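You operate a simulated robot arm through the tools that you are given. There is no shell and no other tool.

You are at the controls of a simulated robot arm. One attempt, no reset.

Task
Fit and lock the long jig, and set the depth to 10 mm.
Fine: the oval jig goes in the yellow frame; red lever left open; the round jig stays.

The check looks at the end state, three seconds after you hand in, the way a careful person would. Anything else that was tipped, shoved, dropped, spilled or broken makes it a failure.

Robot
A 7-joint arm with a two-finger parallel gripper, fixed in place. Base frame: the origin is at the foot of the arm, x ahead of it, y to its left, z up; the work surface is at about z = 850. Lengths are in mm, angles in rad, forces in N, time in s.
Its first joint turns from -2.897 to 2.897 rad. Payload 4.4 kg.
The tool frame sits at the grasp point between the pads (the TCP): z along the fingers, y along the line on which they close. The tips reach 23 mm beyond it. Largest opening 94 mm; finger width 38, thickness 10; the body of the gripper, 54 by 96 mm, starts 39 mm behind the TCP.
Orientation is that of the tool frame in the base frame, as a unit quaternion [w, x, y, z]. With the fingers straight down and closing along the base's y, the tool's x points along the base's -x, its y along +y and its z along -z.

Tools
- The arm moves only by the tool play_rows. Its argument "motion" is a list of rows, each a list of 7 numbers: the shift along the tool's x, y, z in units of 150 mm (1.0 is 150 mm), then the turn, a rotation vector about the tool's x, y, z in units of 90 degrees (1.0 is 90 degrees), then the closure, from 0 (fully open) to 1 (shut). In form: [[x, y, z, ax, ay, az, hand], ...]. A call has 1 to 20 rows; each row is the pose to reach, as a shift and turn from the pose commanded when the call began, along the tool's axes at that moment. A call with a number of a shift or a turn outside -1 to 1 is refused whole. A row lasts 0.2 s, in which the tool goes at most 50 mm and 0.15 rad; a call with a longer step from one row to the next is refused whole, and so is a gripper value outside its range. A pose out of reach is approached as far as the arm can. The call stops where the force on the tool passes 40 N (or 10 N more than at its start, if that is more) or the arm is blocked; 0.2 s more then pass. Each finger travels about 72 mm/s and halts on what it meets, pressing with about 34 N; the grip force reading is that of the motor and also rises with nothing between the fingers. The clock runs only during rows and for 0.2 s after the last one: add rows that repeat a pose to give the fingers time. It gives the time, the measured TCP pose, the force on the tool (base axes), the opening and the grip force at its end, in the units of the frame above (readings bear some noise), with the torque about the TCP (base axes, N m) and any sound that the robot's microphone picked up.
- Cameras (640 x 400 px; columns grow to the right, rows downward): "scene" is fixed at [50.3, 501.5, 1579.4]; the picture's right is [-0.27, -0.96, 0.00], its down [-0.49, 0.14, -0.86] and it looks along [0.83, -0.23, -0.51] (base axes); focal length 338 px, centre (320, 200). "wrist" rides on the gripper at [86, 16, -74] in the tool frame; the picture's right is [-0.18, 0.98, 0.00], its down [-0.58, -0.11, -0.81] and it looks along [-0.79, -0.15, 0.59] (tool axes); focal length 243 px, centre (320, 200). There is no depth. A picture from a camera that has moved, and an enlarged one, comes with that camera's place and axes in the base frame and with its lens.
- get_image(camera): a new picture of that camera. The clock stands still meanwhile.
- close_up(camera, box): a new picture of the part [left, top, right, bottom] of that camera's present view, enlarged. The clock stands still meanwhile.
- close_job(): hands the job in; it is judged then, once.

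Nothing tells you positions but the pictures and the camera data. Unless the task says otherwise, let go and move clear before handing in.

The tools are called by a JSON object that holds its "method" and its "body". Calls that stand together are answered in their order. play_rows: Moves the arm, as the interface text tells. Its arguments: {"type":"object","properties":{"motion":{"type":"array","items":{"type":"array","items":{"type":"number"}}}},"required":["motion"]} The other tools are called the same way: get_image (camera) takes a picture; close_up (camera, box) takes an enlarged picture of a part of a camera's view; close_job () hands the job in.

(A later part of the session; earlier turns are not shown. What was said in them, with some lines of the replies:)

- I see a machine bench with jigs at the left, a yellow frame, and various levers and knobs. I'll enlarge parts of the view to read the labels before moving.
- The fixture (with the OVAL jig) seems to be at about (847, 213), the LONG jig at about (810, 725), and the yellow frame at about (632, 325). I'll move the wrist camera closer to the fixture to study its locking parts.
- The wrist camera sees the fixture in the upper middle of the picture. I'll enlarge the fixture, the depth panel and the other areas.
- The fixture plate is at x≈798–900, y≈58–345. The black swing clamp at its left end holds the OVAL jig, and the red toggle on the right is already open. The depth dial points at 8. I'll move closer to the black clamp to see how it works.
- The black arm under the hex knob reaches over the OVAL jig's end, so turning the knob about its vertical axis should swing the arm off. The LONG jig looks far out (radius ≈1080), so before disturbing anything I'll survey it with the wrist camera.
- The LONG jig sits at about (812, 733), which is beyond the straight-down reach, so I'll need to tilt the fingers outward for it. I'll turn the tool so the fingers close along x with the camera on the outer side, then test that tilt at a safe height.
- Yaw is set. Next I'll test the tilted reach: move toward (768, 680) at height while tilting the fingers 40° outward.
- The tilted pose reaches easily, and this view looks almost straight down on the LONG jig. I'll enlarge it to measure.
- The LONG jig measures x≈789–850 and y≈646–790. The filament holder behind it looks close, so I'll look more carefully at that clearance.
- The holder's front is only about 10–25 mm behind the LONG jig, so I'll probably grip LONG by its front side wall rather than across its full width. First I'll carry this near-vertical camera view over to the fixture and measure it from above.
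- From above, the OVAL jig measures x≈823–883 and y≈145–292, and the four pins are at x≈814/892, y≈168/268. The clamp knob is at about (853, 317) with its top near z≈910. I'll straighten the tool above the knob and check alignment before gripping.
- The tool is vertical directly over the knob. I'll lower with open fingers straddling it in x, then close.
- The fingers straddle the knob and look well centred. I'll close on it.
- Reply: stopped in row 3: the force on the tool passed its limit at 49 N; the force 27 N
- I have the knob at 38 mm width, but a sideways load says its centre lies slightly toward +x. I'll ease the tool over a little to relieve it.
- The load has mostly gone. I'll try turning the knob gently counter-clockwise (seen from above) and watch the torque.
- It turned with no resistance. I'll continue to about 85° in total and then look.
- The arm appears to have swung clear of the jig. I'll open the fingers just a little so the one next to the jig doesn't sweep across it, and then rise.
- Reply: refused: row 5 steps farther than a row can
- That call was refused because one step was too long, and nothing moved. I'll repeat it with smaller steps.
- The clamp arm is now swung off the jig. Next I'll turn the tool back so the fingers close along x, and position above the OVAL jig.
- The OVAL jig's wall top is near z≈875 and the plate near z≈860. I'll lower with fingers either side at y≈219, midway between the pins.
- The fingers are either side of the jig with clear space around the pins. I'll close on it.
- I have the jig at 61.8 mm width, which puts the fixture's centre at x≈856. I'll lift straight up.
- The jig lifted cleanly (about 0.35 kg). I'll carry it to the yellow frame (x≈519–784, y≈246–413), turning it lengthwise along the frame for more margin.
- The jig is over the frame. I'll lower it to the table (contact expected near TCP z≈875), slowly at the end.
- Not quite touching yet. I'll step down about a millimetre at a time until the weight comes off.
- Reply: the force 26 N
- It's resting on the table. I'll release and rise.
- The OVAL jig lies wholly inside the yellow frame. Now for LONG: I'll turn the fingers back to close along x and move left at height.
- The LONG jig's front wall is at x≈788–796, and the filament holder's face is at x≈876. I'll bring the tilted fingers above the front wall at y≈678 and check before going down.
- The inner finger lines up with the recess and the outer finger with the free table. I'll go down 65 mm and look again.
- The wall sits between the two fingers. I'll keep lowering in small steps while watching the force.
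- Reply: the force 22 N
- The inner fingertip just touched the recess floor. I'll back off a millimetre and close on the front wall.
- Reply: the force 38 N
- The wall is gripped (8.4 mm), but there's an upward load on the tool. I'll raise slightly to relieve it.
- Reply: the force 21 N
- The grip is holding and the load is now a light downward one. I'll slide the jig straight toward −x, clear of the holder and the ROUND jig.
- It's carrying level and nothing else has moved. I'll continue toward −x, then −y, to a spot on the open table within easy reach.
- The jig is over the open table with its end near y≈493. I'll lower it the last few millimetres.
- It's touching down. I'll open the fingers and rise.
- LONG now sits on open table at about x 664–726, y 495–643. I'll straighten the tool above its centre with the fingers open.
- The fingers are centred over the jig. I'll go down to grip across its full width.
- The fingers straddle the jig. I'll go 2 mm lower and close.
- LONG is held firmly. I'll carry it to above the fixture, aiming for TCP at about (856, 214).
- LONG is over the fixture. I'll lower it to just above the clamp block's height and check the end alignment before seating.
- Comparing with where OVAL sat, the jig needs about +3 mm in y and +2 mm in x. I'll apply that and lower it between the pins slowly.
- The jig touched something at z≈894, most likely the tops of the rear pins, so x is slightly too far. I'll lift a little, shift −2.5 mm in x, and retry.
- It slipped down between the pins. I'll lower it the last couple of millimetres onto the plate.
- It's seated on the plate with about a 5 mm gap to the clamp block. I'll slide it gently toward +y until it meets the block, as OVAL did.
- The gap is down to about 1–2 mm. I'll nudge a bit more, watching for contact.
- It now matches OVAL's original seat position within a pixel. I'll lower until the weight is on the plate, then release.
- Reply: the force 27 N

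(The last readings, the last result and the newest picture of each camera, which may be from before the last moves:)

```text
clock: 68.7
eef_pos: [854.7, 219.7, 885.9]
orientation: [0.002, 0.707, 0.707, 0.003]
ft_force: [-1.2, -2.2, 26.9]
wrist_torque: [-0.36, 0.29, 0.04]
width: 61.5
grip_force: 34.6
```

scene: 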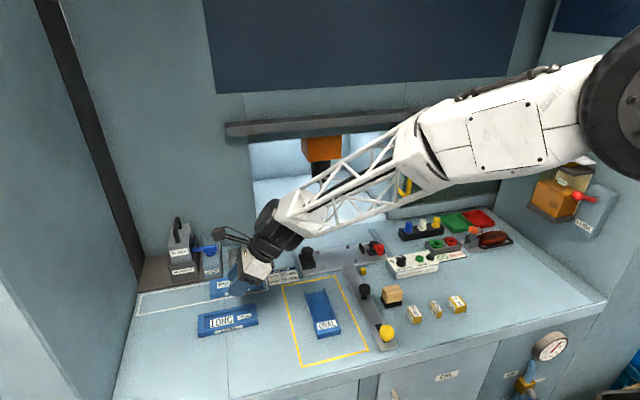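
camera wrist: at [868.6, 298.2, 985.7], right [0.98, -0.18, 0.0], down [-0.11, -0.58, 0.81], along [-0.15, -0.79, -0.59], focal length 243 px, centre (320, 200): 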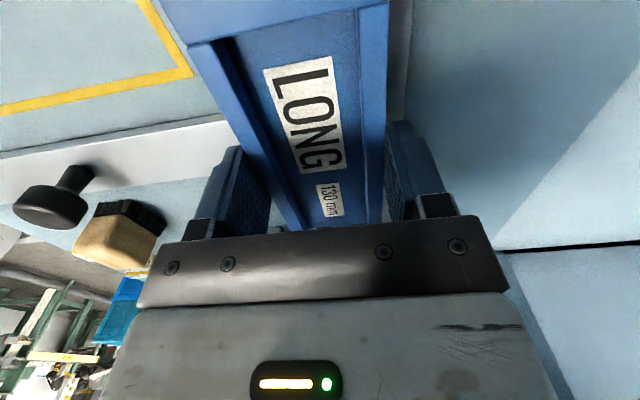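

Weight is on the plate. I'll open the fingers and rise.

{"method": "play_rows", "body": {"motion": [[0, 0, -0.007, 0, 0, 0, 0.5], [0, 0, -0.007, 0, 0, 0, 0.25], [0, 0, -0.007, 0, 0, 0, 0.1], [0, 0, -0.007, 0, 0, 0, 0.05], [0, 0, -0.15, 0, 0, 0, 0.05], [0, 0, -0.4, 0, 0, 0, 0], [0, 0, -0.7, 0, 0, 0, 0]]}}

{"method": "close_up", "body": {"camera": "scene", "box": [280, 220, 400, 290]}}

```text
clock: 70.3
eef_pos: [851.1, 221.1, 987.6]
orientation: [0.0, 0.707, 0.707, 0.0]
ft_force: [-0.1, -0.5, -0.4]
wrist_torque: [0.0, -0.03, -0.02]
width: 94.2
grip_force: 0.0
```

```text
5.33 times, centred on (340, 255) of scene
camera zoom: at [50.3, 501.5, 1579.4], right [-0.27, -0.96, 0.0], down [-0.49, 0.14, -0.86], along [0.83, -0.23, -0.51], focal length 1805 px, centre (213, -93)
```

zoom: 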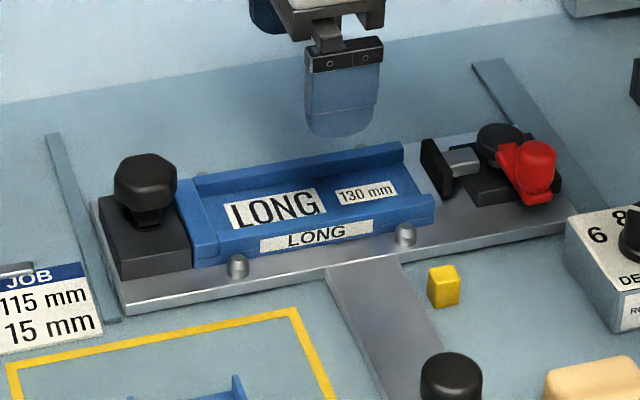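

LONG is seated exactly where OVAL was, between the pins. Next is locking: I'll turn the tool to the yaw at which I left the knob and go above it.

{"method": "play_rows", "body": {"motion": [[0.06, 0.003, -0.08, 0, 0, -0.088, 0], [0.12, 0.006, -0.08, 0, 0, -0.176, 0], [0.18, 0.009, -0.08, 0, 0, -0.264, 0], [0.24, 0.012, -0.08, 0, 0, -0.352, 0.1], [0.3, 0.015, -0.08, 0, 0, -0.44, 0.2], [0.36, 0.018, -0.08, 0, 0, -0.528, 0.3], [0.42, 0.021, -0.08, 0, 0, -0.616, 0.36], [0.48, 0.024, -0.08, 0, 0, -0.704, 0.36], [0.54, 0.027, -0.08, 0, 0, -0.792, 0.36], [0.6, 0.03, -0.08, 0, 0, -0.88, 0.36], [0.64, 0.03, -0.08, 0, 0, -0.952, 0.36], [0.64, 0.03, -0.08, 0, 0, -0.952, 0.36]]}}

{"method": "get_image", "body": {"camera": "wrist"}}

```text
clock: 72.9
eef_pos: [859.0, 315.2, 1001.2]
orientation: [0.002, 0.037, 0.999, 0.001]
ft_force: [-0.1, -0.2, -1.0]
wrist_torque: [0.02, 0.04, -0.01]
width: 60.2
grip_force: 0.1
```

```text
taken
camera wrist: at [772.2, 337.2, 1074.3], right [0.26, 0.97, 0.0], down [0.57, -0.15, 0.81], along [0.78, -0.21, -0.59], focal length 243 px, centre (320, 200)
```

wrist: 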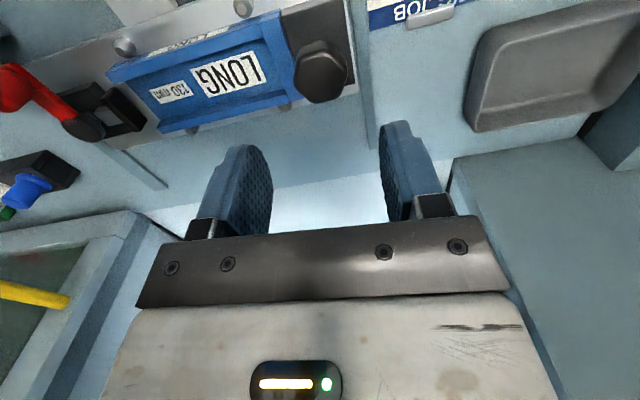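

I'll descend to the knob, then fine-tune the position from the reading.

{"method": "play_rows", "body": {"motion": [[0.02, 0.01, 0.15, 0, 0, 0, 0.36], [0.02, 0.01, 0.3, 0, 0, 0, 0.36], [0.02, 0.01, 0.42, 0, 0, 0, 0.36], [0.02, 0.01, 0.42, 0, 0, 0, 0.36]]}}

{"method": "get_image", "body": {"camera": "wrist"}}

{"method": "close_up", "body": {"camera": "scene", "box": [290, 220, 350, 270]}}

```text
clock: 73.9
eef_pos: [856.9, 316.7, 937.2]
orientation: [0.002, 0.038, 0.999, 0.001]
ft_force: [-0.1, 0.7, 0.5]
wrist_torque: [-0.03, 0.01, 0.01]
width: 60.1
grip_force: 0.1
```

```text
taken
camera wrist: at [769.8, 338.7, 1011.4], right [0.26, 0.97, 0.0], down [0.57, -0.15, 0.81], along [0.78, -0.21, -0.59], focal length 243 px, centre (320, 200)
```

wrist: 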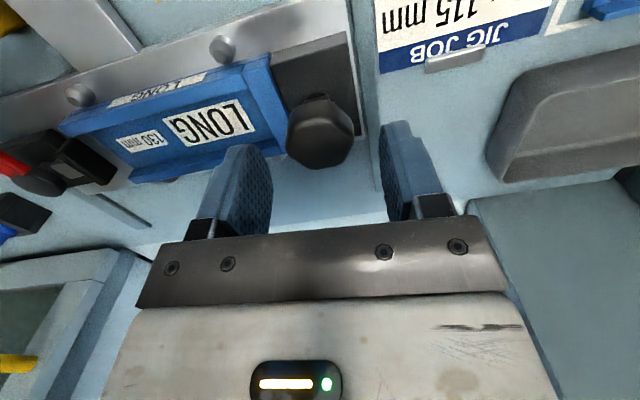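

```text
8.00 times, centred on (320, 245) of scene
camera zoom: at [50.3, 501.5, 1579.4], right [-0.27, -0.96, 0.0], down [-0.49, 0.14, -0.86], along [0.83, -0.23, -0.51], focal length 2707 px, centre (320, -160)
```

zoom: 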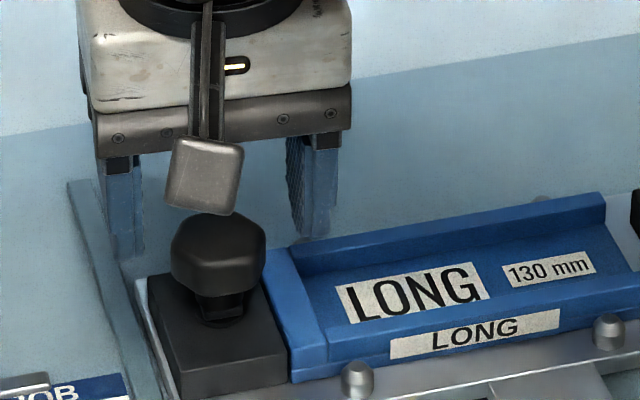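

Aligned. I'll lower the final 25 mm and close on the knob.

{"method": "play_rows", "body": {"motion": [[0, 0, 0.08, 0, 0, 0, 0.36], [0, 0, 0.165, 0, 0, 0, 0.36], [0, 0, 0.165, 0, 0, 0, 0.45], [0, 0, 0.165, 0, 0, 0, 0.55], [0, 0, 0.165, 0, 0, 0, 0.65], [0, 0, 0.165, 0, 0, 0, 0.8]]}}

```text
clock: 75.3
eef_pos: [856.2, 317.2, 912.4]
orientation: [0.002, 0.037, 0.999, 0.001]
ft_force: [1.8, 8.3, -2.0]
wrist_torque: [0.15, -0.08, -0.06]
width: 37.4
grip_force: 44.8
```

Gripped at the same 37 mm as before. I'll turn the knob back to its original yaw to swing the arm over the LONG jig.

{"method": "play_rows", "body": {"motion": [[0, 0, 0, 0, 0, 0.08, 0.8], [0, 0, 0, 0, 0, 0.16, 0.8], [0, 0, 0, 0, 0, 0.24, 0.8], [0, 0, 0, 0, 0, 0.32, 0.8], [0, 0, 0, 0, 0, 0.4, 0.8], [0, 0, 0, 0, 0, 0.48, 0.8]]}}

{"method": "play_rows", "body": {"motion": [[0, 0, 0, 0, 0, 0.08, 0.8], [0, 0, 0, 0, 0, 0.16, 0.8], [0, 0, 0, 0, 0, 0.24, 0.8], [0, 0, 0, 0, 0, 0.32, 0.8], [0, 0, 0, 0, 0, 0.4, 0.8], [0, 0, 0, 0, 0, 0.472, 0.8]]}}

{"method": "get_image", "body": {"camera": "wrist"}}

{"method": "close_up", "body": {"camera": "scene", "box": [290, 220, 350, 280]}}

```text
clock: 76.7
eef_pos: [856.9, 315.9, 913.4]
orientation: [0.001, 0.404, 0.915, 0.0]
ft_force: [2.2, -9.9, -14.9]
wrist_torque: [-0.39, -0.29, 0.01]
width: 37.3
grip_force: 44.6
```

```text
clock: 78.1
eef_pos: [856.9, 317.2, 912.8]
orientation: [0.001, 0.708, 0.707, 0.002]
ft_force: [-6.7, -32.3, -10.1]
wrist_torque: [-0.7, 0.21, -0.02]
width: 37.1
grip_force: 44.8
```

```text
taken
camera wrist: at [870.9, 402.1, 987.3], right [0.98, -0.19, 0.0], down [-0.11, -0.58, 0.81], along [-0.15, -0.79, -0.59], focal length 243 px, centre (320, 200)
```

wrist: 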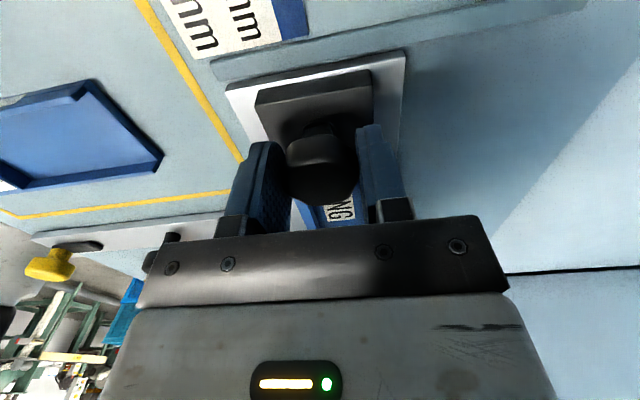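

```text
6.67 times, centred on (320, 250) of scene
camera zoom: at [50.3, 501.5, 1579.4], right [-0.27, -0.96, 0.0], down [-0.49, 0.14, -0.86], along [0.83, -0.23, -0.51], focal length 2256 px, centre (320, -133)
```

zoom: 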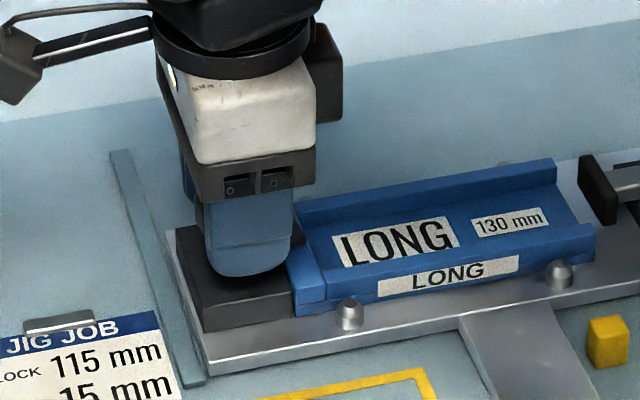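

The knob is back at its original yaw. I'll open and rise, then check the arm.

{"method": "play_rows", "body": {"motion": [[0, 0, 0, 0, 0, 0, 0.5], [0, 0, 0, 0, 0, 0, 0.2], [0, 0, 0, 0, 0, 0, 0.1], [0, 0, -0.15, 0, 0, 0, 0], [0, 0, -0.4, 0, 0, 0, 0], [0, 0, -0.7, 0, 0, 0, 0]]}}

{"method": "close_up", "body": {"camera": "scene", "box": [290, 220, 350, 280]}}

{"method": "get_image", "body": {"camera": "wrist"}}

```text
clock: 79.5
eef_pos: [856.0, 317.2, 1016.9]
orientation: [0.001, 0.707, 0.707, 0.001]
ft_force: [0.5, 0.7, -0.7]
wrist_torque: [0.01, 0.0, 0.01]
width: 94.0
grip_force: 0.0
```

```text
6.67 times, centred on (320, 250) of scene
camera zoom: at [50.3, 501.5, 1579.4], right [-0.27, -0.96, 0.0], down [-0.49, 0.14, -0.86], along [0.83, -0.23, -0.51], focal length 2256 px, centre (320, -133)
```

zoom: 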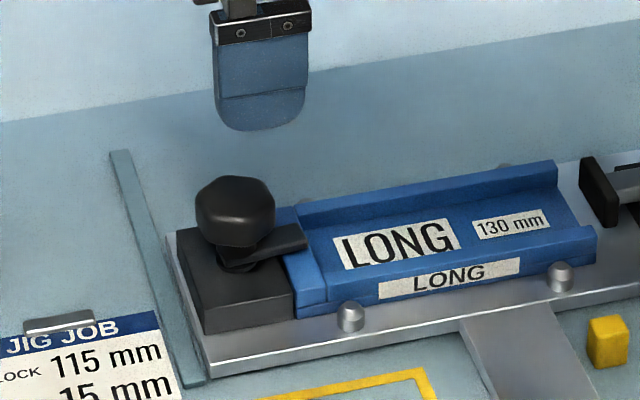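

```text
taken
camera wrist: at [871.2, 402.3, 1091.0], right [0.98, -0.18, 0.0], down [-0.11, -0.58, 0.81], along [-0.15, -0.79, -0.59], focal length 243 px, centre (320, 200)
```

wrist: 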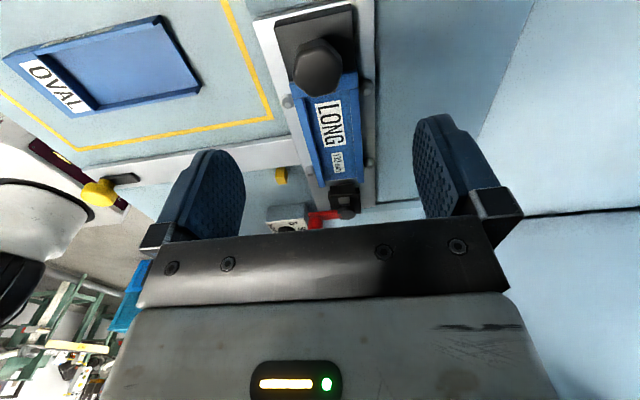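

The arm is back over the jig's end. I'll repeat the earlier top-down view and compare the arm angle with the original.

{"method": "play_rows", "body": {"motion": [[-0.164, -0.046, -0.06, 0, 0.088, 0, 0], [-0.328, -0.092, -0.12, 0, 0.176, 0, 0], [-0.492, -0.138, -0.18, 0, 0.264, 0, 0], [-0.656, -0.184, -0.24, 0, 0.352, 0, 0], [-0.82, -0.23, -0.3, 0, 0.44, 0, 0], [-0.82, -0.23, -0.3, 0, 0.44, 0, 0]]}}

{"method": "close_up", "body": {"camera": "wrist", "box": [280, 0, 440, 100]}}

{"method": "get_image", "body": {"camera": "wrist"}}

{"method": "close_up", "body": {"camera": "wrist", "box": [280, 50, 440, 230]}}

```text
clock: 80.9
eef_pos: [820.8, 194.2, 1063.3]
orientation: [-0.239, 0.665, 0.666, 0.241]
ft_force: [-1.1, 0.4, -0.1]
wrist_torque: [0.0, 0.0, -0.01]
width: 94.1
grip_force: 0.2
```

```text
4.00 times, centred on (360, 50) of wrist
camera zoom: at [834.6, 211.9, 1175.0], right [0.98, -0.14, -0.11], down [-0.11, -0.96, 0.25], along [-0.14, -0.23, -0.96], focal length 970 px, centre (160, 800)
```

zoom: 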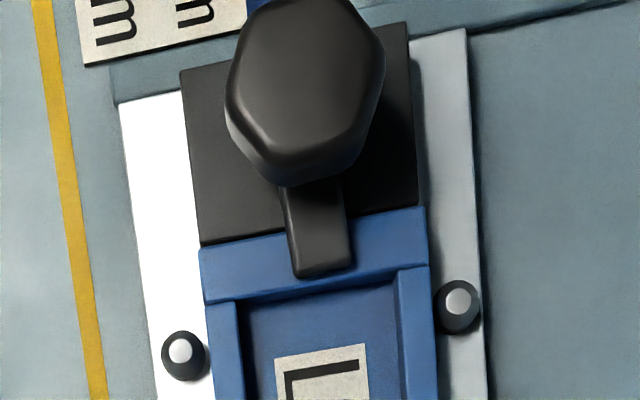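

```text
taken
camera wrist: at [834.6, 211.9, 1175.0], right [0.98, -0.14, -0.11], down [-0.11, -0.96, 0.25], along [-0.14, -0.23, -0.96], focal length 243 px, centre (320, 200)
```

wrist: 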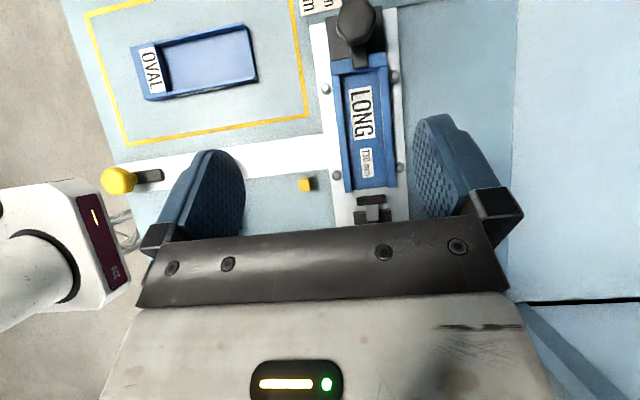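

```text
2.22 times, centred on (360, 140) of wrist
camera zoom: at [834.6, 211.9, 1175.0], right [0.98, -0.14, -0.11], down [-0.11, -0.96, 0.25], along [-0.14, -0.23, -0.96], focal length 539 px, centre (231, 333)
```

zoom: 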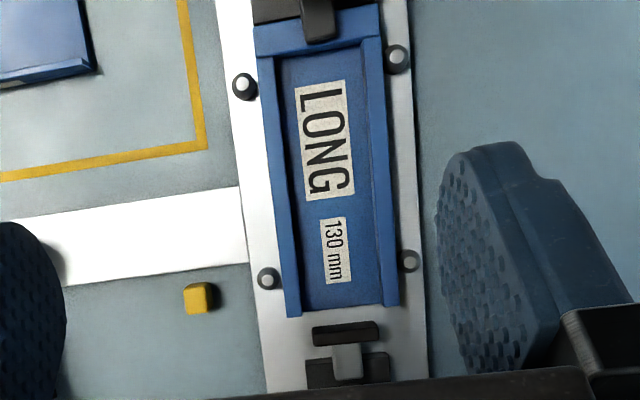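

LONG is well seated and the arm lies over its end, but the arm is about 4° short of its original angle. I'll regrip the knob and turn it those last few degrees so it's fully locked.

{"method": "play_rows", "body": {"motion": [[0.074, 0.047, 0.168, 0, -0.088, 0, 0], [0.147, 0.094, 0.336, 0, -0.176, 0, 0], [0.221, 0.141, 0.503, 0, -0.264, 0, 0], [0.294, 0.188, 0.671, 0, -0.352, 0, 0], [0.368, 0.235, 0.839, 0, -0.44, 0, 0]]}}

{"method": "play_rows", "body": {"motion": [[0, 0, 0.15, 0, 0, 0, 0], [0, 0, 0.3, 0, 0, 0, 0], [0, 0, 0.45, 0, 0, 0, 0], [0, 0, 0.59, 0, 0, 0, 0], [0, 0, 0.59, 0, 0, 0, 0]]}}

```text
clock: 82.1
eef_pos: [855.2, 317.3, 1002.0]
orientation: [0.002, 0.707, 0.708, 0.001]
ft_force: [-0.4, 0.4, 1.1]
wrist_torque: [-0.05, 0.03, -0.02]
width: 94.2
grip_force: 0.1
```

```text
clock: 83.3
eef_pos: [857.2, 317.1, 913.2]
orientation: [0.001, 0.707, 0.708, 0.002]
ft_force: [0.3, -0.1, 0.2]
wrist_torque: [-0.01, 0.02, -0.02]
width: 94.3
grip_force: 0.1
```

{"method": "play_rows", "body": {"motion": [[0, 0, 0, 0, 0, 0, 0.3], [0, 0, 0, 0, 0, 0, 0.5], [0, 0, 0, 0, 0, 0, 0.6], [0, 0, 0, 0, 0, 0, 0.7], [0, 0, 0, 0, 0, 0, 0.8]]}}

{"method": "play_rows", "body": {"motion": [[0, 0, 0, 0, 0, 0.02, 0.8], [0, 0, 0, 0, 0, 0.04, 0.8], [0, 0, 0, 0, 0, 0.055, 0.8], [0, 0, 0, 0, 0, 0.055, 0.8]]}}

```text
clock: 84.5
eef_pos: [857.5, 317.1, 913.6]
orientation: [0.002, 0.707, 0.707, 0.001]
ft_force: [-5.0, -0.4, 1.2]
wrist_torque: [-0.11, 0.08, 0.0]
width: 37.4
grip_force: 45.0
```

```text
clock: 85.5
eef_pos: [857.1, 317.1, 912.9]
orientation: [0.0, 0.737, 0.676, 0.002]
ft_force: [-6.0, -0.8, 6.7]
wrist_torque: [0.02, 0.08, 0.49]
width: 37.5
grip_force: 44.4
```

Torque rose to about 0.5 N·m, so the knob is now against its stop. I'll release, rise and check.

{"method": "play_rows", "body": {"motion": [[0, 0, 0, 0, 0, 0.055, 0.5], [0, 0, 0, 0, 0, 0.055, 0.2], [0, 0, 0, 0, 0, 0.055, 0.1], [0, 0, -0.15, 0, 0, 0.055, 0], [0, 0, -0.4, 0, 0, 0.03, 0], [0, 0, -0.7, 0, 0, 0, 0]]}}

{"method": "play_rows", "body": {"motion": [[-0.164, -0.046, -0.06, 0, 0.088, 0, 0], [-0.328, -0.092, -0.12, 0, 0.176, 0, 0], [-0.492, -0.138, -0.18, 0, 0.264, 0, 0], [-0.656, -0.184, -0.24, 0, 0.352, 0, 0], [-0.82, -0.23, -0.3, 0, 0.44, 0, 0], [-0.82, -0.23, -0.3, 0, 0.44, 0, 0]]}}

{"method": "close_up", "body": {"camera": "wrist", "box": [280, 0, 440, 100]}}

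```text
clock: 86.9
eef_pos: [855.5, 316.6, 1018.2]
orientation: [0.0, 0.738, 0.675, 0.0]
ft_force: [-0.5, -0.5, -1.3]
wrist_torque: [-0.02, -0.02, -0.01]
width: 94.3
grip_force: 0.0
```

```text
clock: 88.3
eef_pos: [810.6, 198.1, 1063.1]
orientation: [-0.228, 0.693, 0.637, 0.251]
ft_force: [-0.2, -0.2, -0.8]
wrist_torque: [0.03, 0.01, 0.05]
width: 93.9
grip_force: 0.2
```

```text
4.00 times, centred on (360, 50) of wrist
camera zoom: at [827.0, 214.7, 1175.3], right [0.97, -0.23, -0.11], down [-0.19, -0.95, 0.25], along [-0.16, -0.22, -0.96], focal length 970 px, centre (160, 800)
```

zoom: 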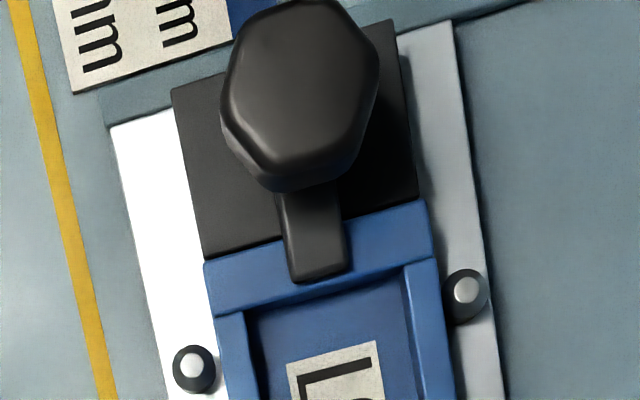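

The arm looks closer to its original angle. I'll compare from the fixed scene camera with the same crop as at the start.

{"method": "close_up", "body": {"camera": "scene", "box": [280, 220, 400, 300]}}

{"method": "close_up", "body": {"camera": "scene", "box": [290, 235, 340, 270]}}

```text
5.00 times, centred on (340, 260) of scene
camera zoom: at [50.3, 501.5, 1579.4], right [-0.27, -0.96, 0.0], down [-0.49, 0.14, -0.86], along [0.83, -0.23, -0.51], focal length 1692 px, centre (220, -100)
```

zoom: 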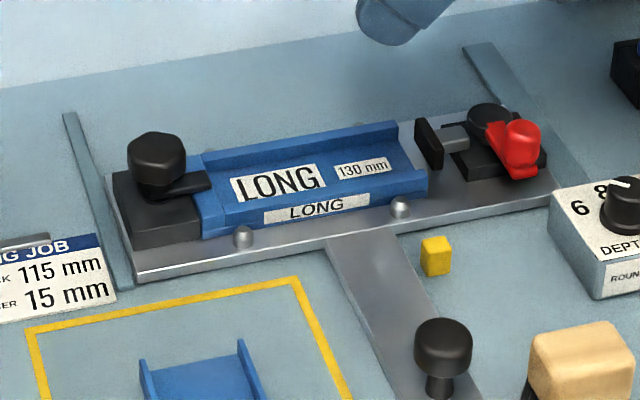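

```text
11.43 times, centred on (315, 252) of scene
camera zoom: at [50.3, 501.5, 1579.4], right [-0.27, -0.96, 0.0], down [-0.49, 0.14, -0.86], along [0.83, -0.23, -0.51], focal length 3867 px, centre (377, -400)
```

zoom: 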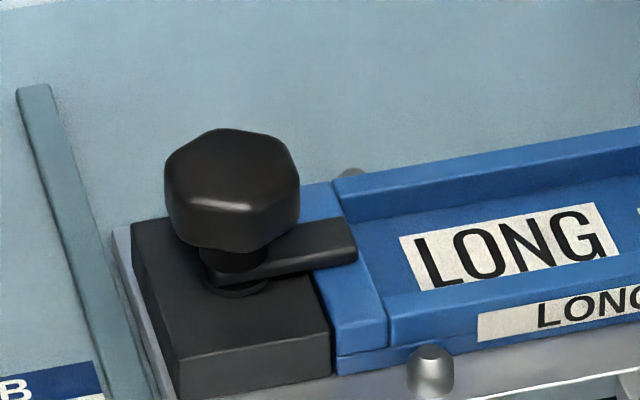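

The clamp arm matches its original closed position exactly and the red lever is untouched. Next is the depth dial, which I take to be near (744, 50). I'll straighten the tool and move above it.

{"method": "play_rows", "body": {"motion": [[-0.175, -0.069, -0.105, 0, -0.088, 0, 0], [-0.35, -0.138, -0.21, 0, -0.176, 0, 0], [-0.524, -0.206, -0.314, 0, -0.264, 0, 0], [-0.7, -0.275, -0.419, 0, -0.352, 0, 0.2], [-0.873, -0.344, -0.523, 0, -0.44, 0, 0.3]]}}

{"method": "play_rows", "body": {"motion": [[0, 0, 0, 0, 0, -0.03, 0.3], [0, 0, 0, 0, 0, -0.055, 0.3], [0, 0, 0, 0, 0, -0.055, 0.3]]}}

{"method": "get_image", "body": {"camera": "wrist"}}

{"method": "close_up", "body": {"camera": "scene", "box": [360, 210, 480, 290]}}

```text
clock: 89.5
eef_pos: [747.6, 49.0, 1039.1]
orientation: [0.001, 0.737, 0.675, 0.0]
ft_force: [-0.6, 0.2, 0.2]
wrist_torque: [0.04, 0.01, 0.02]
width: 65.7
grip_force: 0.1
```

```text
clock: 90.3
eef_pos: [748.8, 51.1, 1040.2]
orientation: [0.001, 0.707, 0.707, 0.001]
ft_force: [0.3, -0.4, -0.8]
wrist_torque: [0.02, -0.01, -0.01]
width: 65.9
grip_force: 0.1
```

```text
taken
camera wrist: at [762.1, 136.5, 1113.7], right [0.98, -0.18, 0.0], down [-0.11, -0.58, 0.81], along [-0.15, -0.79, -0.59], focal length 243 px, centre (320, 200)
```

wrist: 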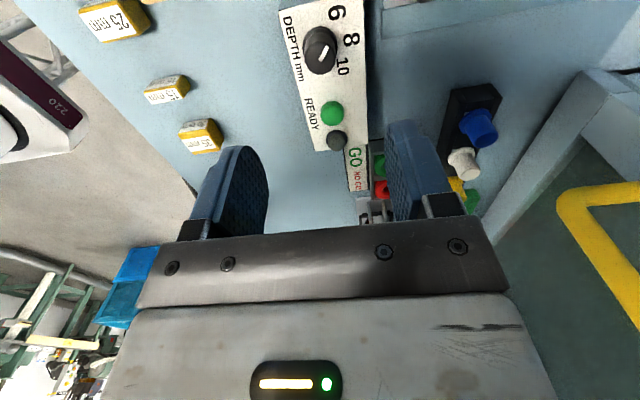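

```text
5.00 times, centred on (420, 250) of scene
camera zoom: at [50.3, 501.5, 1579.4], right [-0.27, -0.96, 0.0], down [-0.49, 0.14, -0.86], along [0.83, -0.23, -0.51], focal length 1692 px, centre (-180, -50)
```

zoom: 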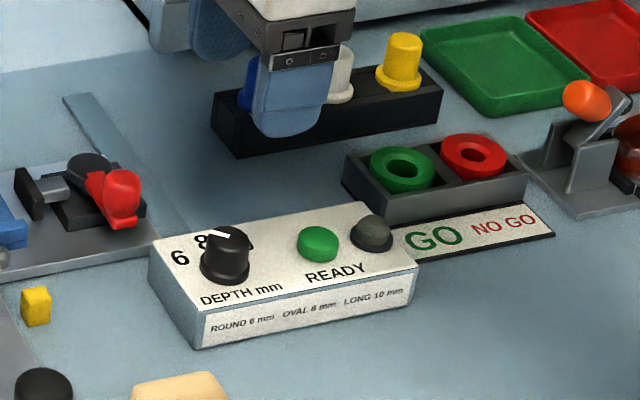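

{"method": "close_up", "body": {"camera": "wrist", "box": [260, 0, 400, 100]}}

```text
4.00 times, centred on (330, 50) of wrist
camera zoom: at [762.1, 136.5, 1113.7], right [0.98, -0.18, 0.0], down [-0.11, -0.58, 0.81], along [-0.15, -0.79, -0.59], focal length 970 px, centre (280, 800)
```

zoom: 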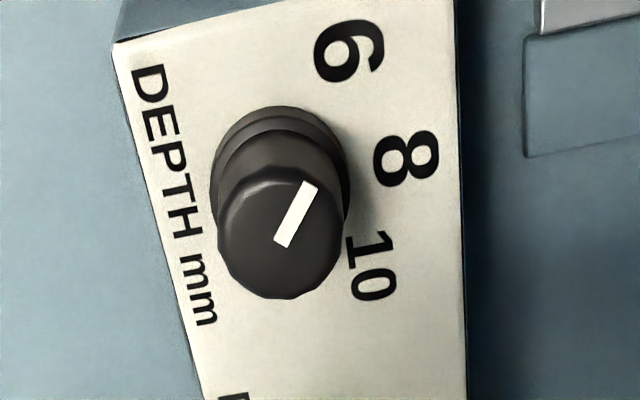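

The dial is at about (747, 45) with its top near z≈905. The marks sit at roughly +50° (6), 0° (8) and −50° (10), measured from +x. The pointer is actually at about +50°, so it's set to 6, and it needs about 100° clockwise seen from above. I'll return to home yaw so I have that much turn available.

{"method": "play_rows", "body": {"motion": [[-0.01, 0, 0.03, 0, 0, -0.092, 0.47], [-0.02, 0, 0.06, 0, 0, -0.184, 0.47], [-0.03, 0, 0.09, 0, 0, -0.276, 0.47], [-0.04, 0, 0.12, 0, 0, -0.368, 0.47], [-0.04, -0.005, 0.15, 0, 0, -0.46, 0.47], [-0.04, -0.01, 0.18, 0, 0, -0.552, 0.47], [-0.04, -0.012, 0.2, 0, 0, -0.644, 0.47], [-0.04, -0.012, 0.22, 0, 0, -0.736, 0.47], [-0.04, -0.012, 0.24, 0, 0, -0.828, 0.47], [-0.04, -0.012, 0.26, 0, 0, -0.92, 0.47], [-0.04, -0.012, 0.27, 0, 0, -1.0, 0.47]]}}

{"method": "get_image", "body": {"camera": "wrist"}}

{"method": "close_up", "body": {"camera": "wrist", "box": [240, 0, 440, 130]}}

```text
clock: 92.7
eef_pos: [744.9, 46.5, 999.8]
orientation: [0.002, -0.002, 1.0, 0.002]
ft_force: [-0.6, 0.4, -0.1]
wrist_torque: [0.01, 0.02, 0.02]
width: 49.6
grip_force: 0.0
```

```text
taken
camera wrist: at [656.9, 60.4, 1072.9], right [0.18, 0.98, 0.0], down [0.58, -0.11, 0.81], along [0.8, -0.15, -0.59], focal length 243 px, centre (320, 200)
```

wrist: 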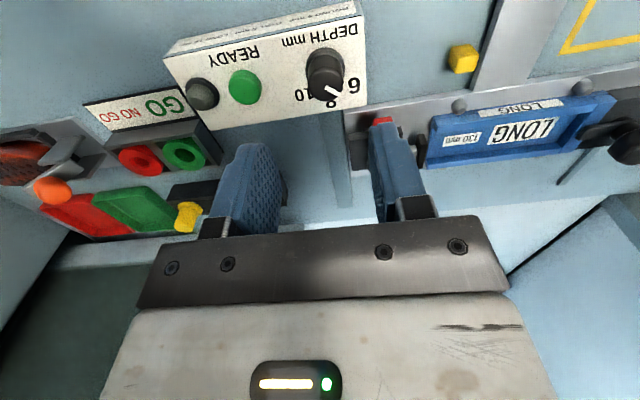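

```text
3.08 times, centred on (340, 65) of wrist
camera zoom: at [656.9, 60.4, 1072.9], right [0.18, 0.98, 0.0], down [0.58, -0.11, 0.81], along [0.8, -0.15, -0.59], focal length 746 px, centre (258, 615)
```

zoom: 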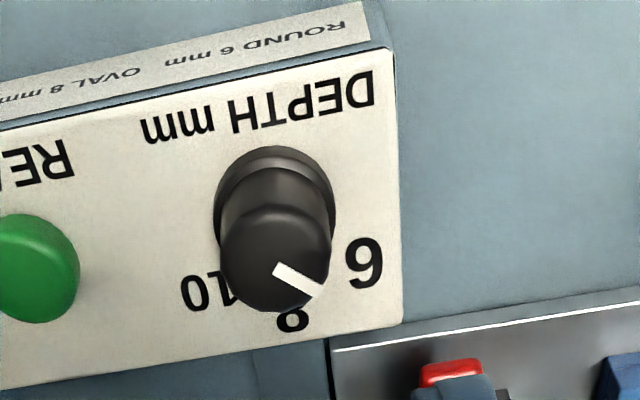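

I'll lower toward the dial with the fingers on its ±y sides, well clear of the READY button, and check partway.

{"method": "play_rows", "body": {"motion": [[-0.013, 0.008, 0.15, 0, 0, 0, 0.47], [-0.013, 0.008, 0.3, 0, 0, 0, 0.47], [-0.013, 0.008, 0.44, 0, 0, 0, 0.47], [-0.013, 0.008, 0.44, 0, 0, 0, 0.47]]}}

{"method": "get_image", "body": {"camera": "wrist"}}

{"method": "close_up", "body": {"camera": "scene", "box": [370, 220, 450, 280]}}

```text
clock: 93.7
eef_pos: [748.1, 46.8, 933.6]
orientation: [0.002, -0.001, 1.0, 0.001]
ft_force: [-0.1, -0.2, -0.4]
wrist_torque: [-0.01, -0.02, -0.02]
width: 49.6
grip_force: 0.0
```

```text
taken
camera wrist: at [659.4, 62.2, 1006.6], right [0.18, 0.98, 0.0], down [0.58, -0.11, 0.81], along [0.79, -0.15, -0.59], focal length 243 px, centre (320, 200)
```

wrist: 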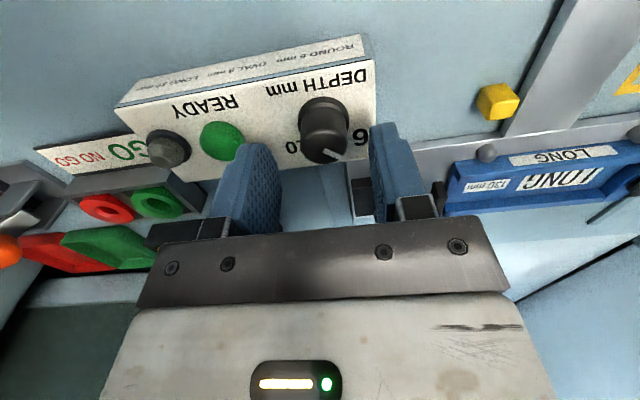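

```text
6.67 times, centred on (410, 250) of scene
camera zoom: at [50.3, 501.5, 1579.4], right [-0.27, -0.96, 0.0], down [-0.49, 0.14, -0.86], along [0.83, -0.23, -0.51], focal length 2256 px, centre (-280, -133)
```

zoom: 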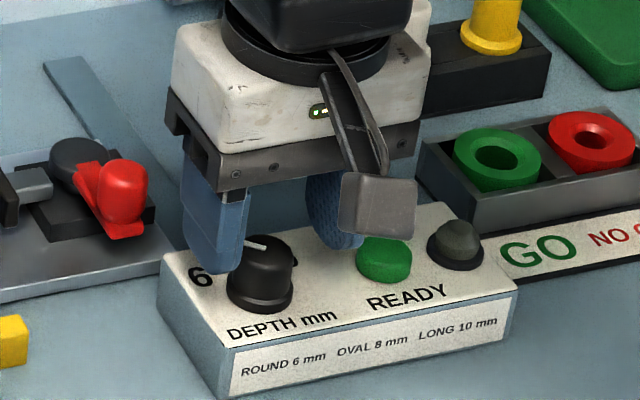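

Centred well. I'll lower the remaining 26 mm.

{"method": "play_rows", "body": {"motion": [[0, 0, 0.06, 0, 0, 0, 0.47], [0, 0, 0.12, 0, 0, 0, 0.47], [0, 0, 0.175, 0, 0, 0, 0.47], [0, 0, 0.175, 0, 0, 0, 0.47]]}}

{"method": "close_up", "body": {"camera": "scene", "box": [370, 220, 450, 280]}}

{"method": "get_image", "body": {"camera": "wrist"}}

```text
clock: 94.7
eef_pos: [748.1, 46.5, 906.7]
orientation: [0.002, 0.0, 1.0, 0.0]
ft_force: [-1.2, 1.2, 4.3]
wrist_torque: [-0.1, 0.1, 0.01]
width: 49.8
grip_force: 0.0
```

```text
6.67 times, centred on (410, 250) of scene
camera zoom: at [50.3, 501.5, 1579.4], right [-0.27, -0.96, 0.0], down [-0.49, 0.14, -0.86], along [0.83, -0.23, -0.51], focal length 2256 px, centre (-280, -133)
```

zoom: 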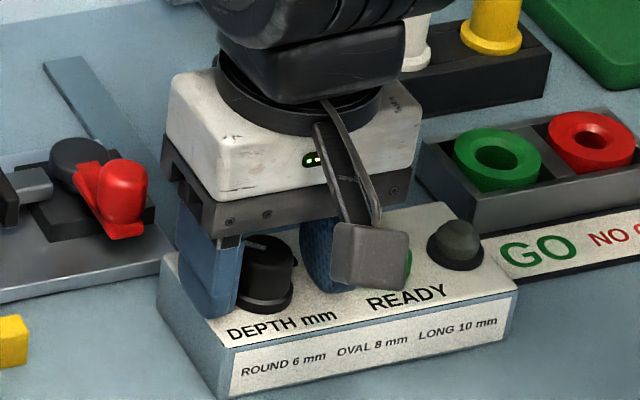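

```text
taken
camera wrist: at [659.3, 61.8, 980.9], right [0.18, 0.98, 0.0], down [0.58, -0.11, 0.81], along [0.79, -0.15, -0.59], focal length 243 px, centre (320, 200)
```

wrist: 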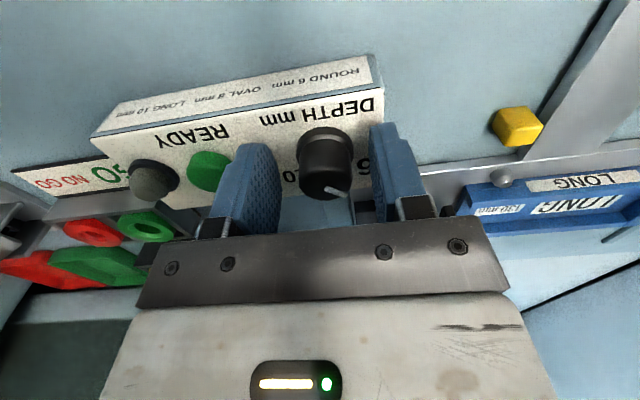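

The fingertips just brushed the panel, so I'll raise 2 mm and close on the dial.

{"method": "play_rows", "body": {"motion": [[0, 0, -0.015, 0, 0, 0, 0.47], [0, 0, -0.015, 0, 0, 0, 0.55], [0, 0, -0.015, 0, 0, 0, 0.62], [0, 0, -0.015, 0, 0, 0, 0.68], [0, 0, -0.015, 0, 0, 0, 0.72], [0, 0, -0.015, 0, 0, 0, 0.76]]}}

```text
clock: 96.1
eef_pos: [747.9, 46.8, 910.7]
orientation: [0.002, 0.0, 1.0, 0.0]
ft_force: [-0.8, 23.1, -1.6]
wrist_torque: [0.52, 0.01, 0.04]
width: 32.8
grip_force: 11.4
```

The +y finger touched first, so the dial's centre lies about 2 mm further in +y. I'll shift and finish closing.

{"method": "play_rows", "body": {"motion": [[0, 0.008, 0, 0, 0, 0, 0.7], [0, 0.015, 0, 0, 0, 0, 0.7], [0, 0.015, 0, 0, 0, 0, 0.75], [0, 0.015, 0, 0, 0, 0, 0.8], [0, 0.015, 0, 0, 0, 0, 0.85]]}}

```text
clock: 97.3
eef_pos: [747.7, 48.2, 910.5]
orientation: [0.001, 0.0, 1.0, -0.001]
ft_force: [1.5, 3.3, -3.3]
wrist_torque: [0.11, -0.12, 0.0]
width: 29.1
grip_force: 45.3
```

The dial is gripped firmly at 29 mm with little side load. I'll turn clockwise in stages and watch the forces.

{"method": "play_rows", "body": {"motion": [[0, 0, 0, 0, 0, 0.06, 0.85], [0, 0, 0, 0, 0, 0.12, 0.85], [0, 0, 0, 0, 0, 0.18, 0.85], [0, 0, 0, 0, 0, 0.24, 0.85], [0, 0, 0, 0, 0, 0.3, 0.85]]}}

{"method": "close_up", "body": {"camera": "wrist", "box": [240, 60, 440, 220]}}

{"method": "close_up", "body": {"camera": "scene", "box": [380, 230, 430, 270]}}

```text
clock: 98.5
eef_pos: [748.1, 48.4, 909.4]
orientation: [0.002, 0.234, 0.972, 0.0]
ft_force: [-14.2, 24.9, 9.5]
wrist_torque: [0.35, -0.28, 0.02]
width: 29.0
grip_force: 44.7
```

```text
2.50 times, centred on (340, 140) of wrist
camera zoom: at [676.2, 101.8, 983.6], right [0.61, 0.79, 0.0], down [0.47, -0.36, 0.81], along [0.64, -0.49, -0.59], focal length 606 px, centre (270, 350)
```

zoom: 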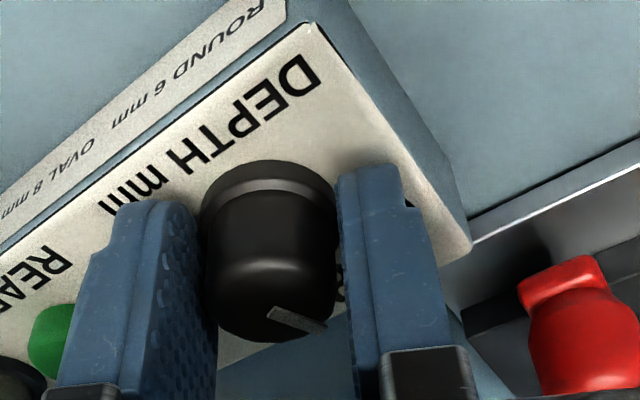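

```text
10.00 times, centred on (405, 250) of scene
camera zoom: at [50.3, 501.5, 1579.4], right [-0.27, -0.96, 0.0], down [-0.49, 0.14, -0.86], along [0.83, -0.23, -0.51], focal length 3384 px, centre (-530, -300)
```

zoom: 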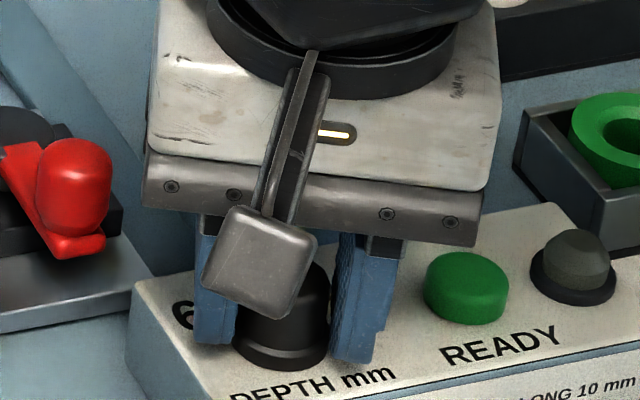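

The dial is turning with the gripper. There's some side load, so I'll shift about 1.5 mm toward (−x, +y) and keep turning.

{"method": "play_rows", "body": {"motion": [[0.005, 0.003, 0, 0, 0, 0, 0.85], [0.01, 0.006, 0, 0, 0, 0, 0.85], [0.01, 0.006, 0, 0, 0, 0, 0.85]]}}

{"method": "play_rows", "body": {"motion": [[0, 0, 0, 0, 0, 0.06, 0.85], [0, 0, 0, 0, 0, 0.12, 0.85], [0, 0, 0, 0, 0, 0.18, 0.85], [0, 0, 0, 0, 0, 0.24, 0.85], [0, 0, 0, 0, 0, 0.3, 0.85]]}}

```text
clock: 99.3
eef_pos: [747.1, 49.5, 909.6]
orientation: [0.001, 0.234, 0.972, 0.0]
ft_force: [12.1, -17.9, 1.7]
wrist_torque: [-0.45, -0.41, -0.02]
width: 29.2
grip_force: 44.6
```

```text
clock: 100.1
eef_pos: [747.0, 48.5, 909.9]
orientation: [0.003, 0.345, 0.939, 0.001]
ft_force: [1.2, -9.6, 1.1]
wrist_torque: [-0.48, -0.07, -0.03]
width: 29.2
grip_force: 45.2
stopped in row 3: the force on the tool passed its limit at 41 N (the readings are from after the stop); the commanded pose is now the measured one
```

The force limit tripped, but the pose has now settled with little load, at yaw ≈40°. I'll continue in smaller stages.

{"method": "play_rows", "body": {"motion": [[0, 0, 0, 0, 0, 0.05, 0.85], [0, 0, 0, 0, 0, 0.1, 0.85], [0, 0, 0, 0, 0, 0.15, 0.85], [0, 0, 0, 0, 0, 0.2, 0.85]]}}

```text
clock: 101.1
eef_pos: [747.9, 49.5, 909.2]
orientation: [0.002, 0.488, 0.873, 0.002]
ft_force: [-1.3, -8.1, 3.6]
wrist_torque: [-0.59, -0.19, 0.01]
width: 28.9
grip_force: 44.7
```

{"method": "play_rows", "body": {"motion": [[0, 0, 0, 0, 0, 0.05, 0.85], [0, 0, 0, 0, 0, 0.1, 0.85], [0, 0, 0, 0, 0, 0.15, 0.85], [0, 0, 0, 0, 0, 0.2, 0.85]]}}

{"method": "close_up", "body": {"camera": "wrist", "box": [240, 60, 440, 220]}}

```text
clock: 102.1
eef_pos: [748.6, 49.6, 909.3]
orientation: [0.002, 0.619, 0.786, 0.002]
ft_force: [-5.9, -22.8, 12.2]
wrist_torque: [-0.83, 0.15, 0.01]
width: 29.0
grip_force: 44.8
```

```text
2.50 times, centred on (340, 140) of wrist
camera zoom: at [741.1, 136.2, 983.9], right [1.0, 0.05, 0.01], down [0.03, -0.59, 0.81], along [0.05, -0.8, -0.59], focal length 606 px, centre (270, 350)
```

zoom: 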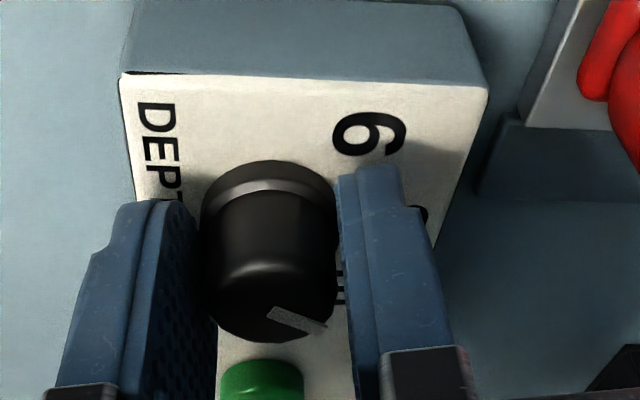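

The pointer is turning with the gripper and now reads about −17° to −26°. The 10 mark is at about −50°. I'll relieve the side load and turn further.

{"method": "play_rows", "body": {"motion": [[-0.005, 0, 0, 0, 0, 0.0, 0.85], [-0.005, 0, 0, 0, 0, 0.06, 0.85], [-0.005, 0, 0, 0, 0, 0.12, 0.85], [-0.005, 0, 0, 0, 0, 0.18, 0.85], [-0.005, 0, 0, 0, 0, 0.24, 0.85], [-0.005, 0, 0, 0, 0, 0.29, 0.85]]}}

{"method": "get_image", "body": {"camera": "wrist"}}

{"method": "close_up", "body": {"camera": "wrist", "box": [240, 60, 440, 220]}}

```text
clock: 103.5
eef_pos: [749.0, 49.1, 910.0]
orientation: [0.001, 0.78, 0.626, 0.002]
ft_force: [1.0, 8.2, 0.8]
wrist_torque: [-0.16, 0.03, 0.43]
width: 29.0
grip_force: 45.0
```

```text
taken
camera wrist: at [780.4, 128.7, 984.1], right [0.92, -0.39, 0.0], down [-0.24, -0.54, 0.81], along [-0.31, -0.74, -0.59], focal length 243 px, centre (320, 200)
```

wrist: 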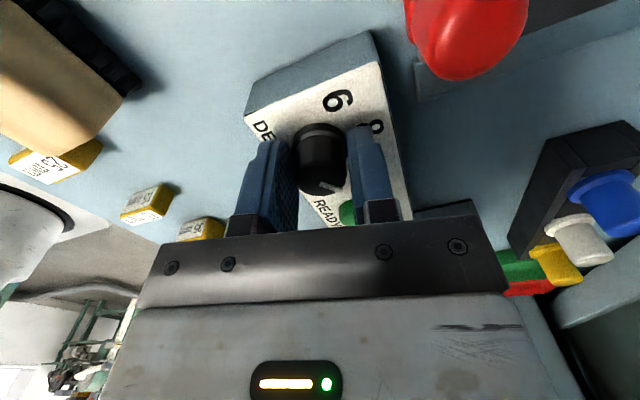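

```text
2.50 times, centred on (340, 140) of wrist
camera zoom: at [780.4, 128.7, 984.1], right [0.92, -0.39, 0.0], down [-0.24, -0.54, 0.81], along [-0.31, -0.74, -0.59], focal length 606 px, centre (270, 350)
```

zoom: 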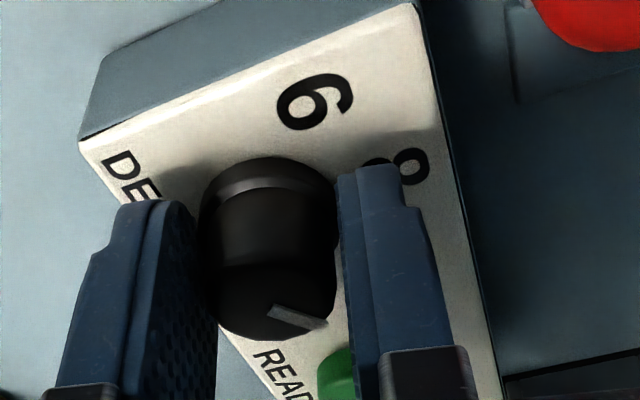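

A torque of 0.43 N·m suggests the dial has reached its stop at the 10 end, with the pointer near −45° to −50°. I'll release, rise and check.

{"method": "play_rows", "body": {"motion": [[0, 0, 0, 0, 0, 0, 0.7], [0, 0, 0, 0, 0, 0, 0.5], [0, 0, 0, 0, 0, 0, 0.45], [0, 0, -0.15, 0, 0, 0, 0.45], [0, 0, -0.4, 0, 0, -0.03, 0.45], [0, 0, -0.6, 0, 0, -0.08, 0.45], [0, 0, -0.87, 0, 0, -0.14, 0.45]]}}

{"method": "get_image", "body": {"camera": "wrist"}}

{"method": "close_up", "body": {"camera": "wrist", "box": [260, 0, 400, 100]}}

{"method": "close_up", "body": {"camera": "scene", "box": [380, 230, 450, 280]}}

```text
clock: 105.1
eef_pos: [747.5, 47.8, 1040.8]
orientation: [0.001, 0.706, 0.709, 0.002]
ft_force: [-0.2, -0.9, 0.0]
wrist_torque: [-0.01, -0.01, -0.02]
width: 51.6
grip_force: 0.0
```

```text
taken
camera wrist: at [761.8, 133.5, 1115.4], right [0.98, -0.18, 0.0], down [-0.11, -0.58, 0.81], along [-0.14, -0.79, -0.59], focal length 243 px, centre (320, 200)
```

wrist: 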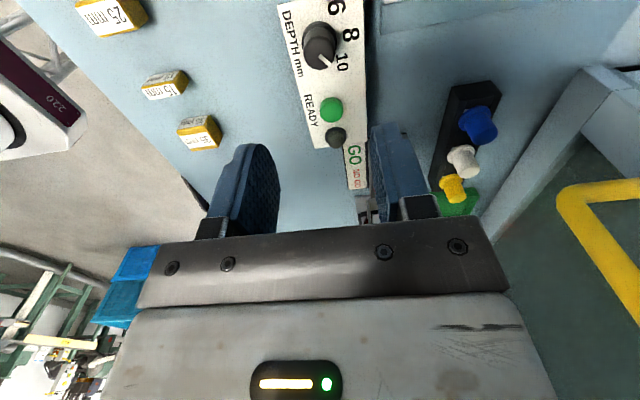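

```text
4.00 times, centred on (330, 50) of wrist
camera zoom: at [761.8, 133.5, 1115.4], right [0.98, -0.18, 0.0], down [-0.11, -0.58, 0.81], along [-0.14, -0.79, -0.59], focal length 970 px, centre (280, 800)
```

zoom: 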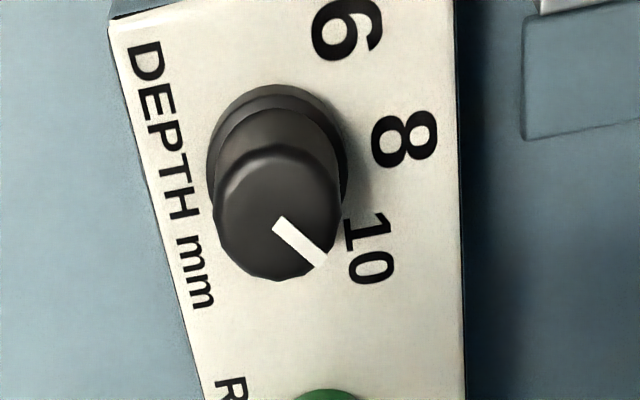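

```text
8.00 times, centred on (415, 255) of scene
camera zoom: at [50.3, 501.5, 1579.4], right [-0.27, -0.96, 0.0], down [-0.49, 0.14, -0.86], along [0.83, -0.23, -0.51], focal length 2707 px, centre (-440, -240)
```

zoom: 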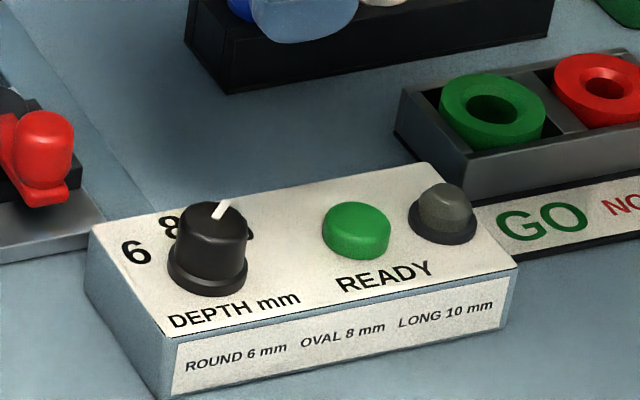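

The pointer is now at about −51°, right on the 10 mark. I'll move the arm clear and do a final check of the whole scene.

{"method": "play_rows", "body": {"motion": [[-0.1, 0, -0.25, 0, 0, 0, 0.3], [-0.2, 0, -0.5, 0, 0, 0, 0.2], [-0.3, 0, -0.75, 0, 0, 0, 0.1], [-0.4, 0, -1.0, 0, 0, 0, 0], [-0.5, 0, -1.0, 0, 0, -0.09, 0], [-0.5, 0, -1.0, 0, 0, -0.18, 0]]}}

{"method": "get_image", "body": {"camera": "scene"}}

{"method": "close_up", "body": {"camera": "scene", "box": [130, 200, 400, 380]}}

{"method": "close_up", "body": {"camera": "scene", "box": [340, 190, 530, 320]}}

{"method": "close_up", "body": {"camera": "scene", "box": [280, 220, 400, 300]}}

```text
clock: 106.5
eef_pos: [746.9, -26.6, 1191.4]
orientation: [0.001, 0.598, 0.802, 0.002]
ft_force: [0.2, 0.0, -0.2]
wrist_torque: [0.04, -0.01, 0.01]
width: 94.0
grip_force: 0.0
```

```text
taken
```

scene: 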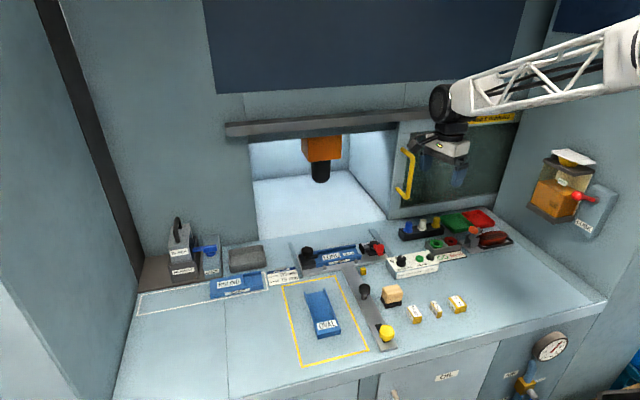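

```text
2.22 times, centred on (265, 290) of scene
camera zoom: at [50.3, 501.5, 1579.4], right [-0.27, -0.96, 0.0], down [-0.49, 0.14, -0.86], along [0.83, -0.23, -0.51], focal length 752 px, centre (442, 0)
```

zoom: 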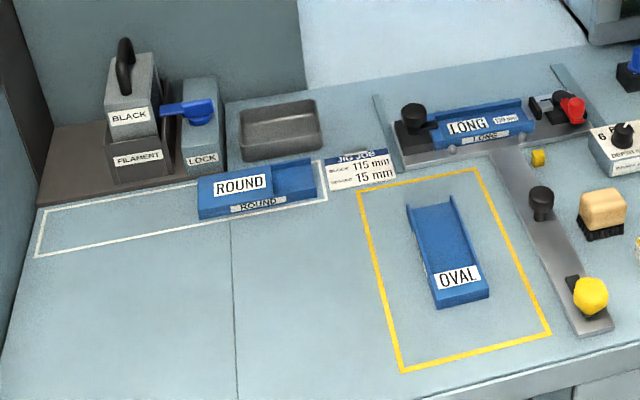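

```text
3.08 times, centred on (435, 255) of scene
camera zoom: at [50.3, 501.5, 1579.4], right [-0.27, -0.96, 0.0], down [-0.49, 0.14, -0.86], along [0.83, -0.23, -0.51], focal length 1041 px, centre (-34, 31)
```

zoom: 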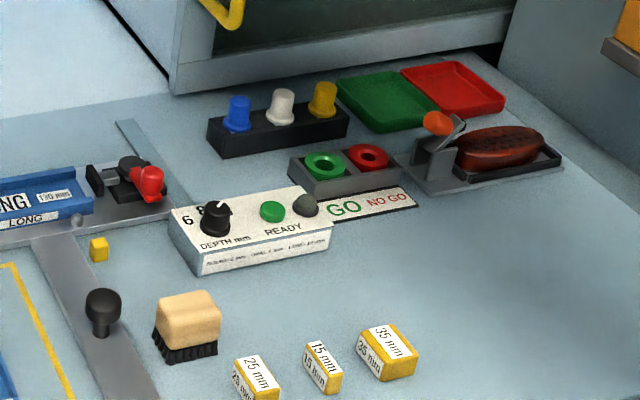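

```text
5.00 times, centred on (340, 260) of scene
camera zoom: at [50.3, 501.5, 1579.4], right [-0.27, -0.96, 0.0], down [-0.49, 0.14, -0.86], along [0.83, -0.23, -0.51], focal length 1692 px, centre (220, -100)
```

zoom: 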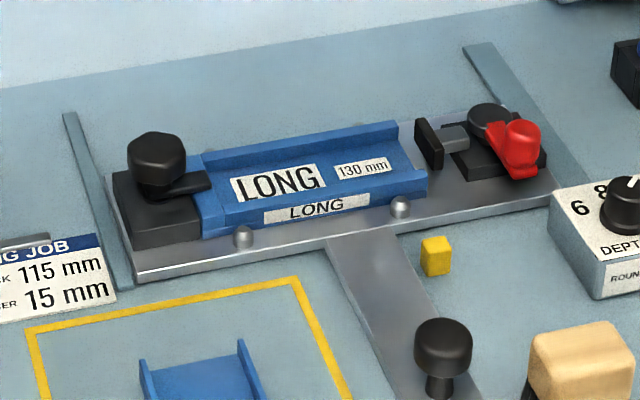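

The final check matches the task, so I'm handing in:
- **LONG jig:** seated between the pins and locked under the black clamp.
- **Depth dial:** on 10 mm.
- **OVAL jig:** wholly inside the yellow frame.
- **Red lever:** still open.
- **ROUND jig:** not moved, and nothing else looks disturbed.

The arm is clear.

{"method": "close_job", "body": {}}

```text
The job is handed in.
```

The job is handed in. In the last pictures before hand-in, everything was as the task asked:

- **LONG jig:** it sits between the four pins where OVAL was. The black clamp arm is over its end, turned until it met its stop.
- **Depth:** the dial points at the 10 mark. It started on 6, not 8 as I first read it.
- **OVAL jig:** it lies wholly inside the yellow frame, turned lengthwise.
- **Red lever:** still open; I didn't touch it.
- **ROUND jig:** still in its place.

While being placed, the LONG jig briefly rested on the pins, and the fingertips lightly touched the depth panel. Neither moved anything that I could see. The gripper is empty and the arm is clear of the bench.
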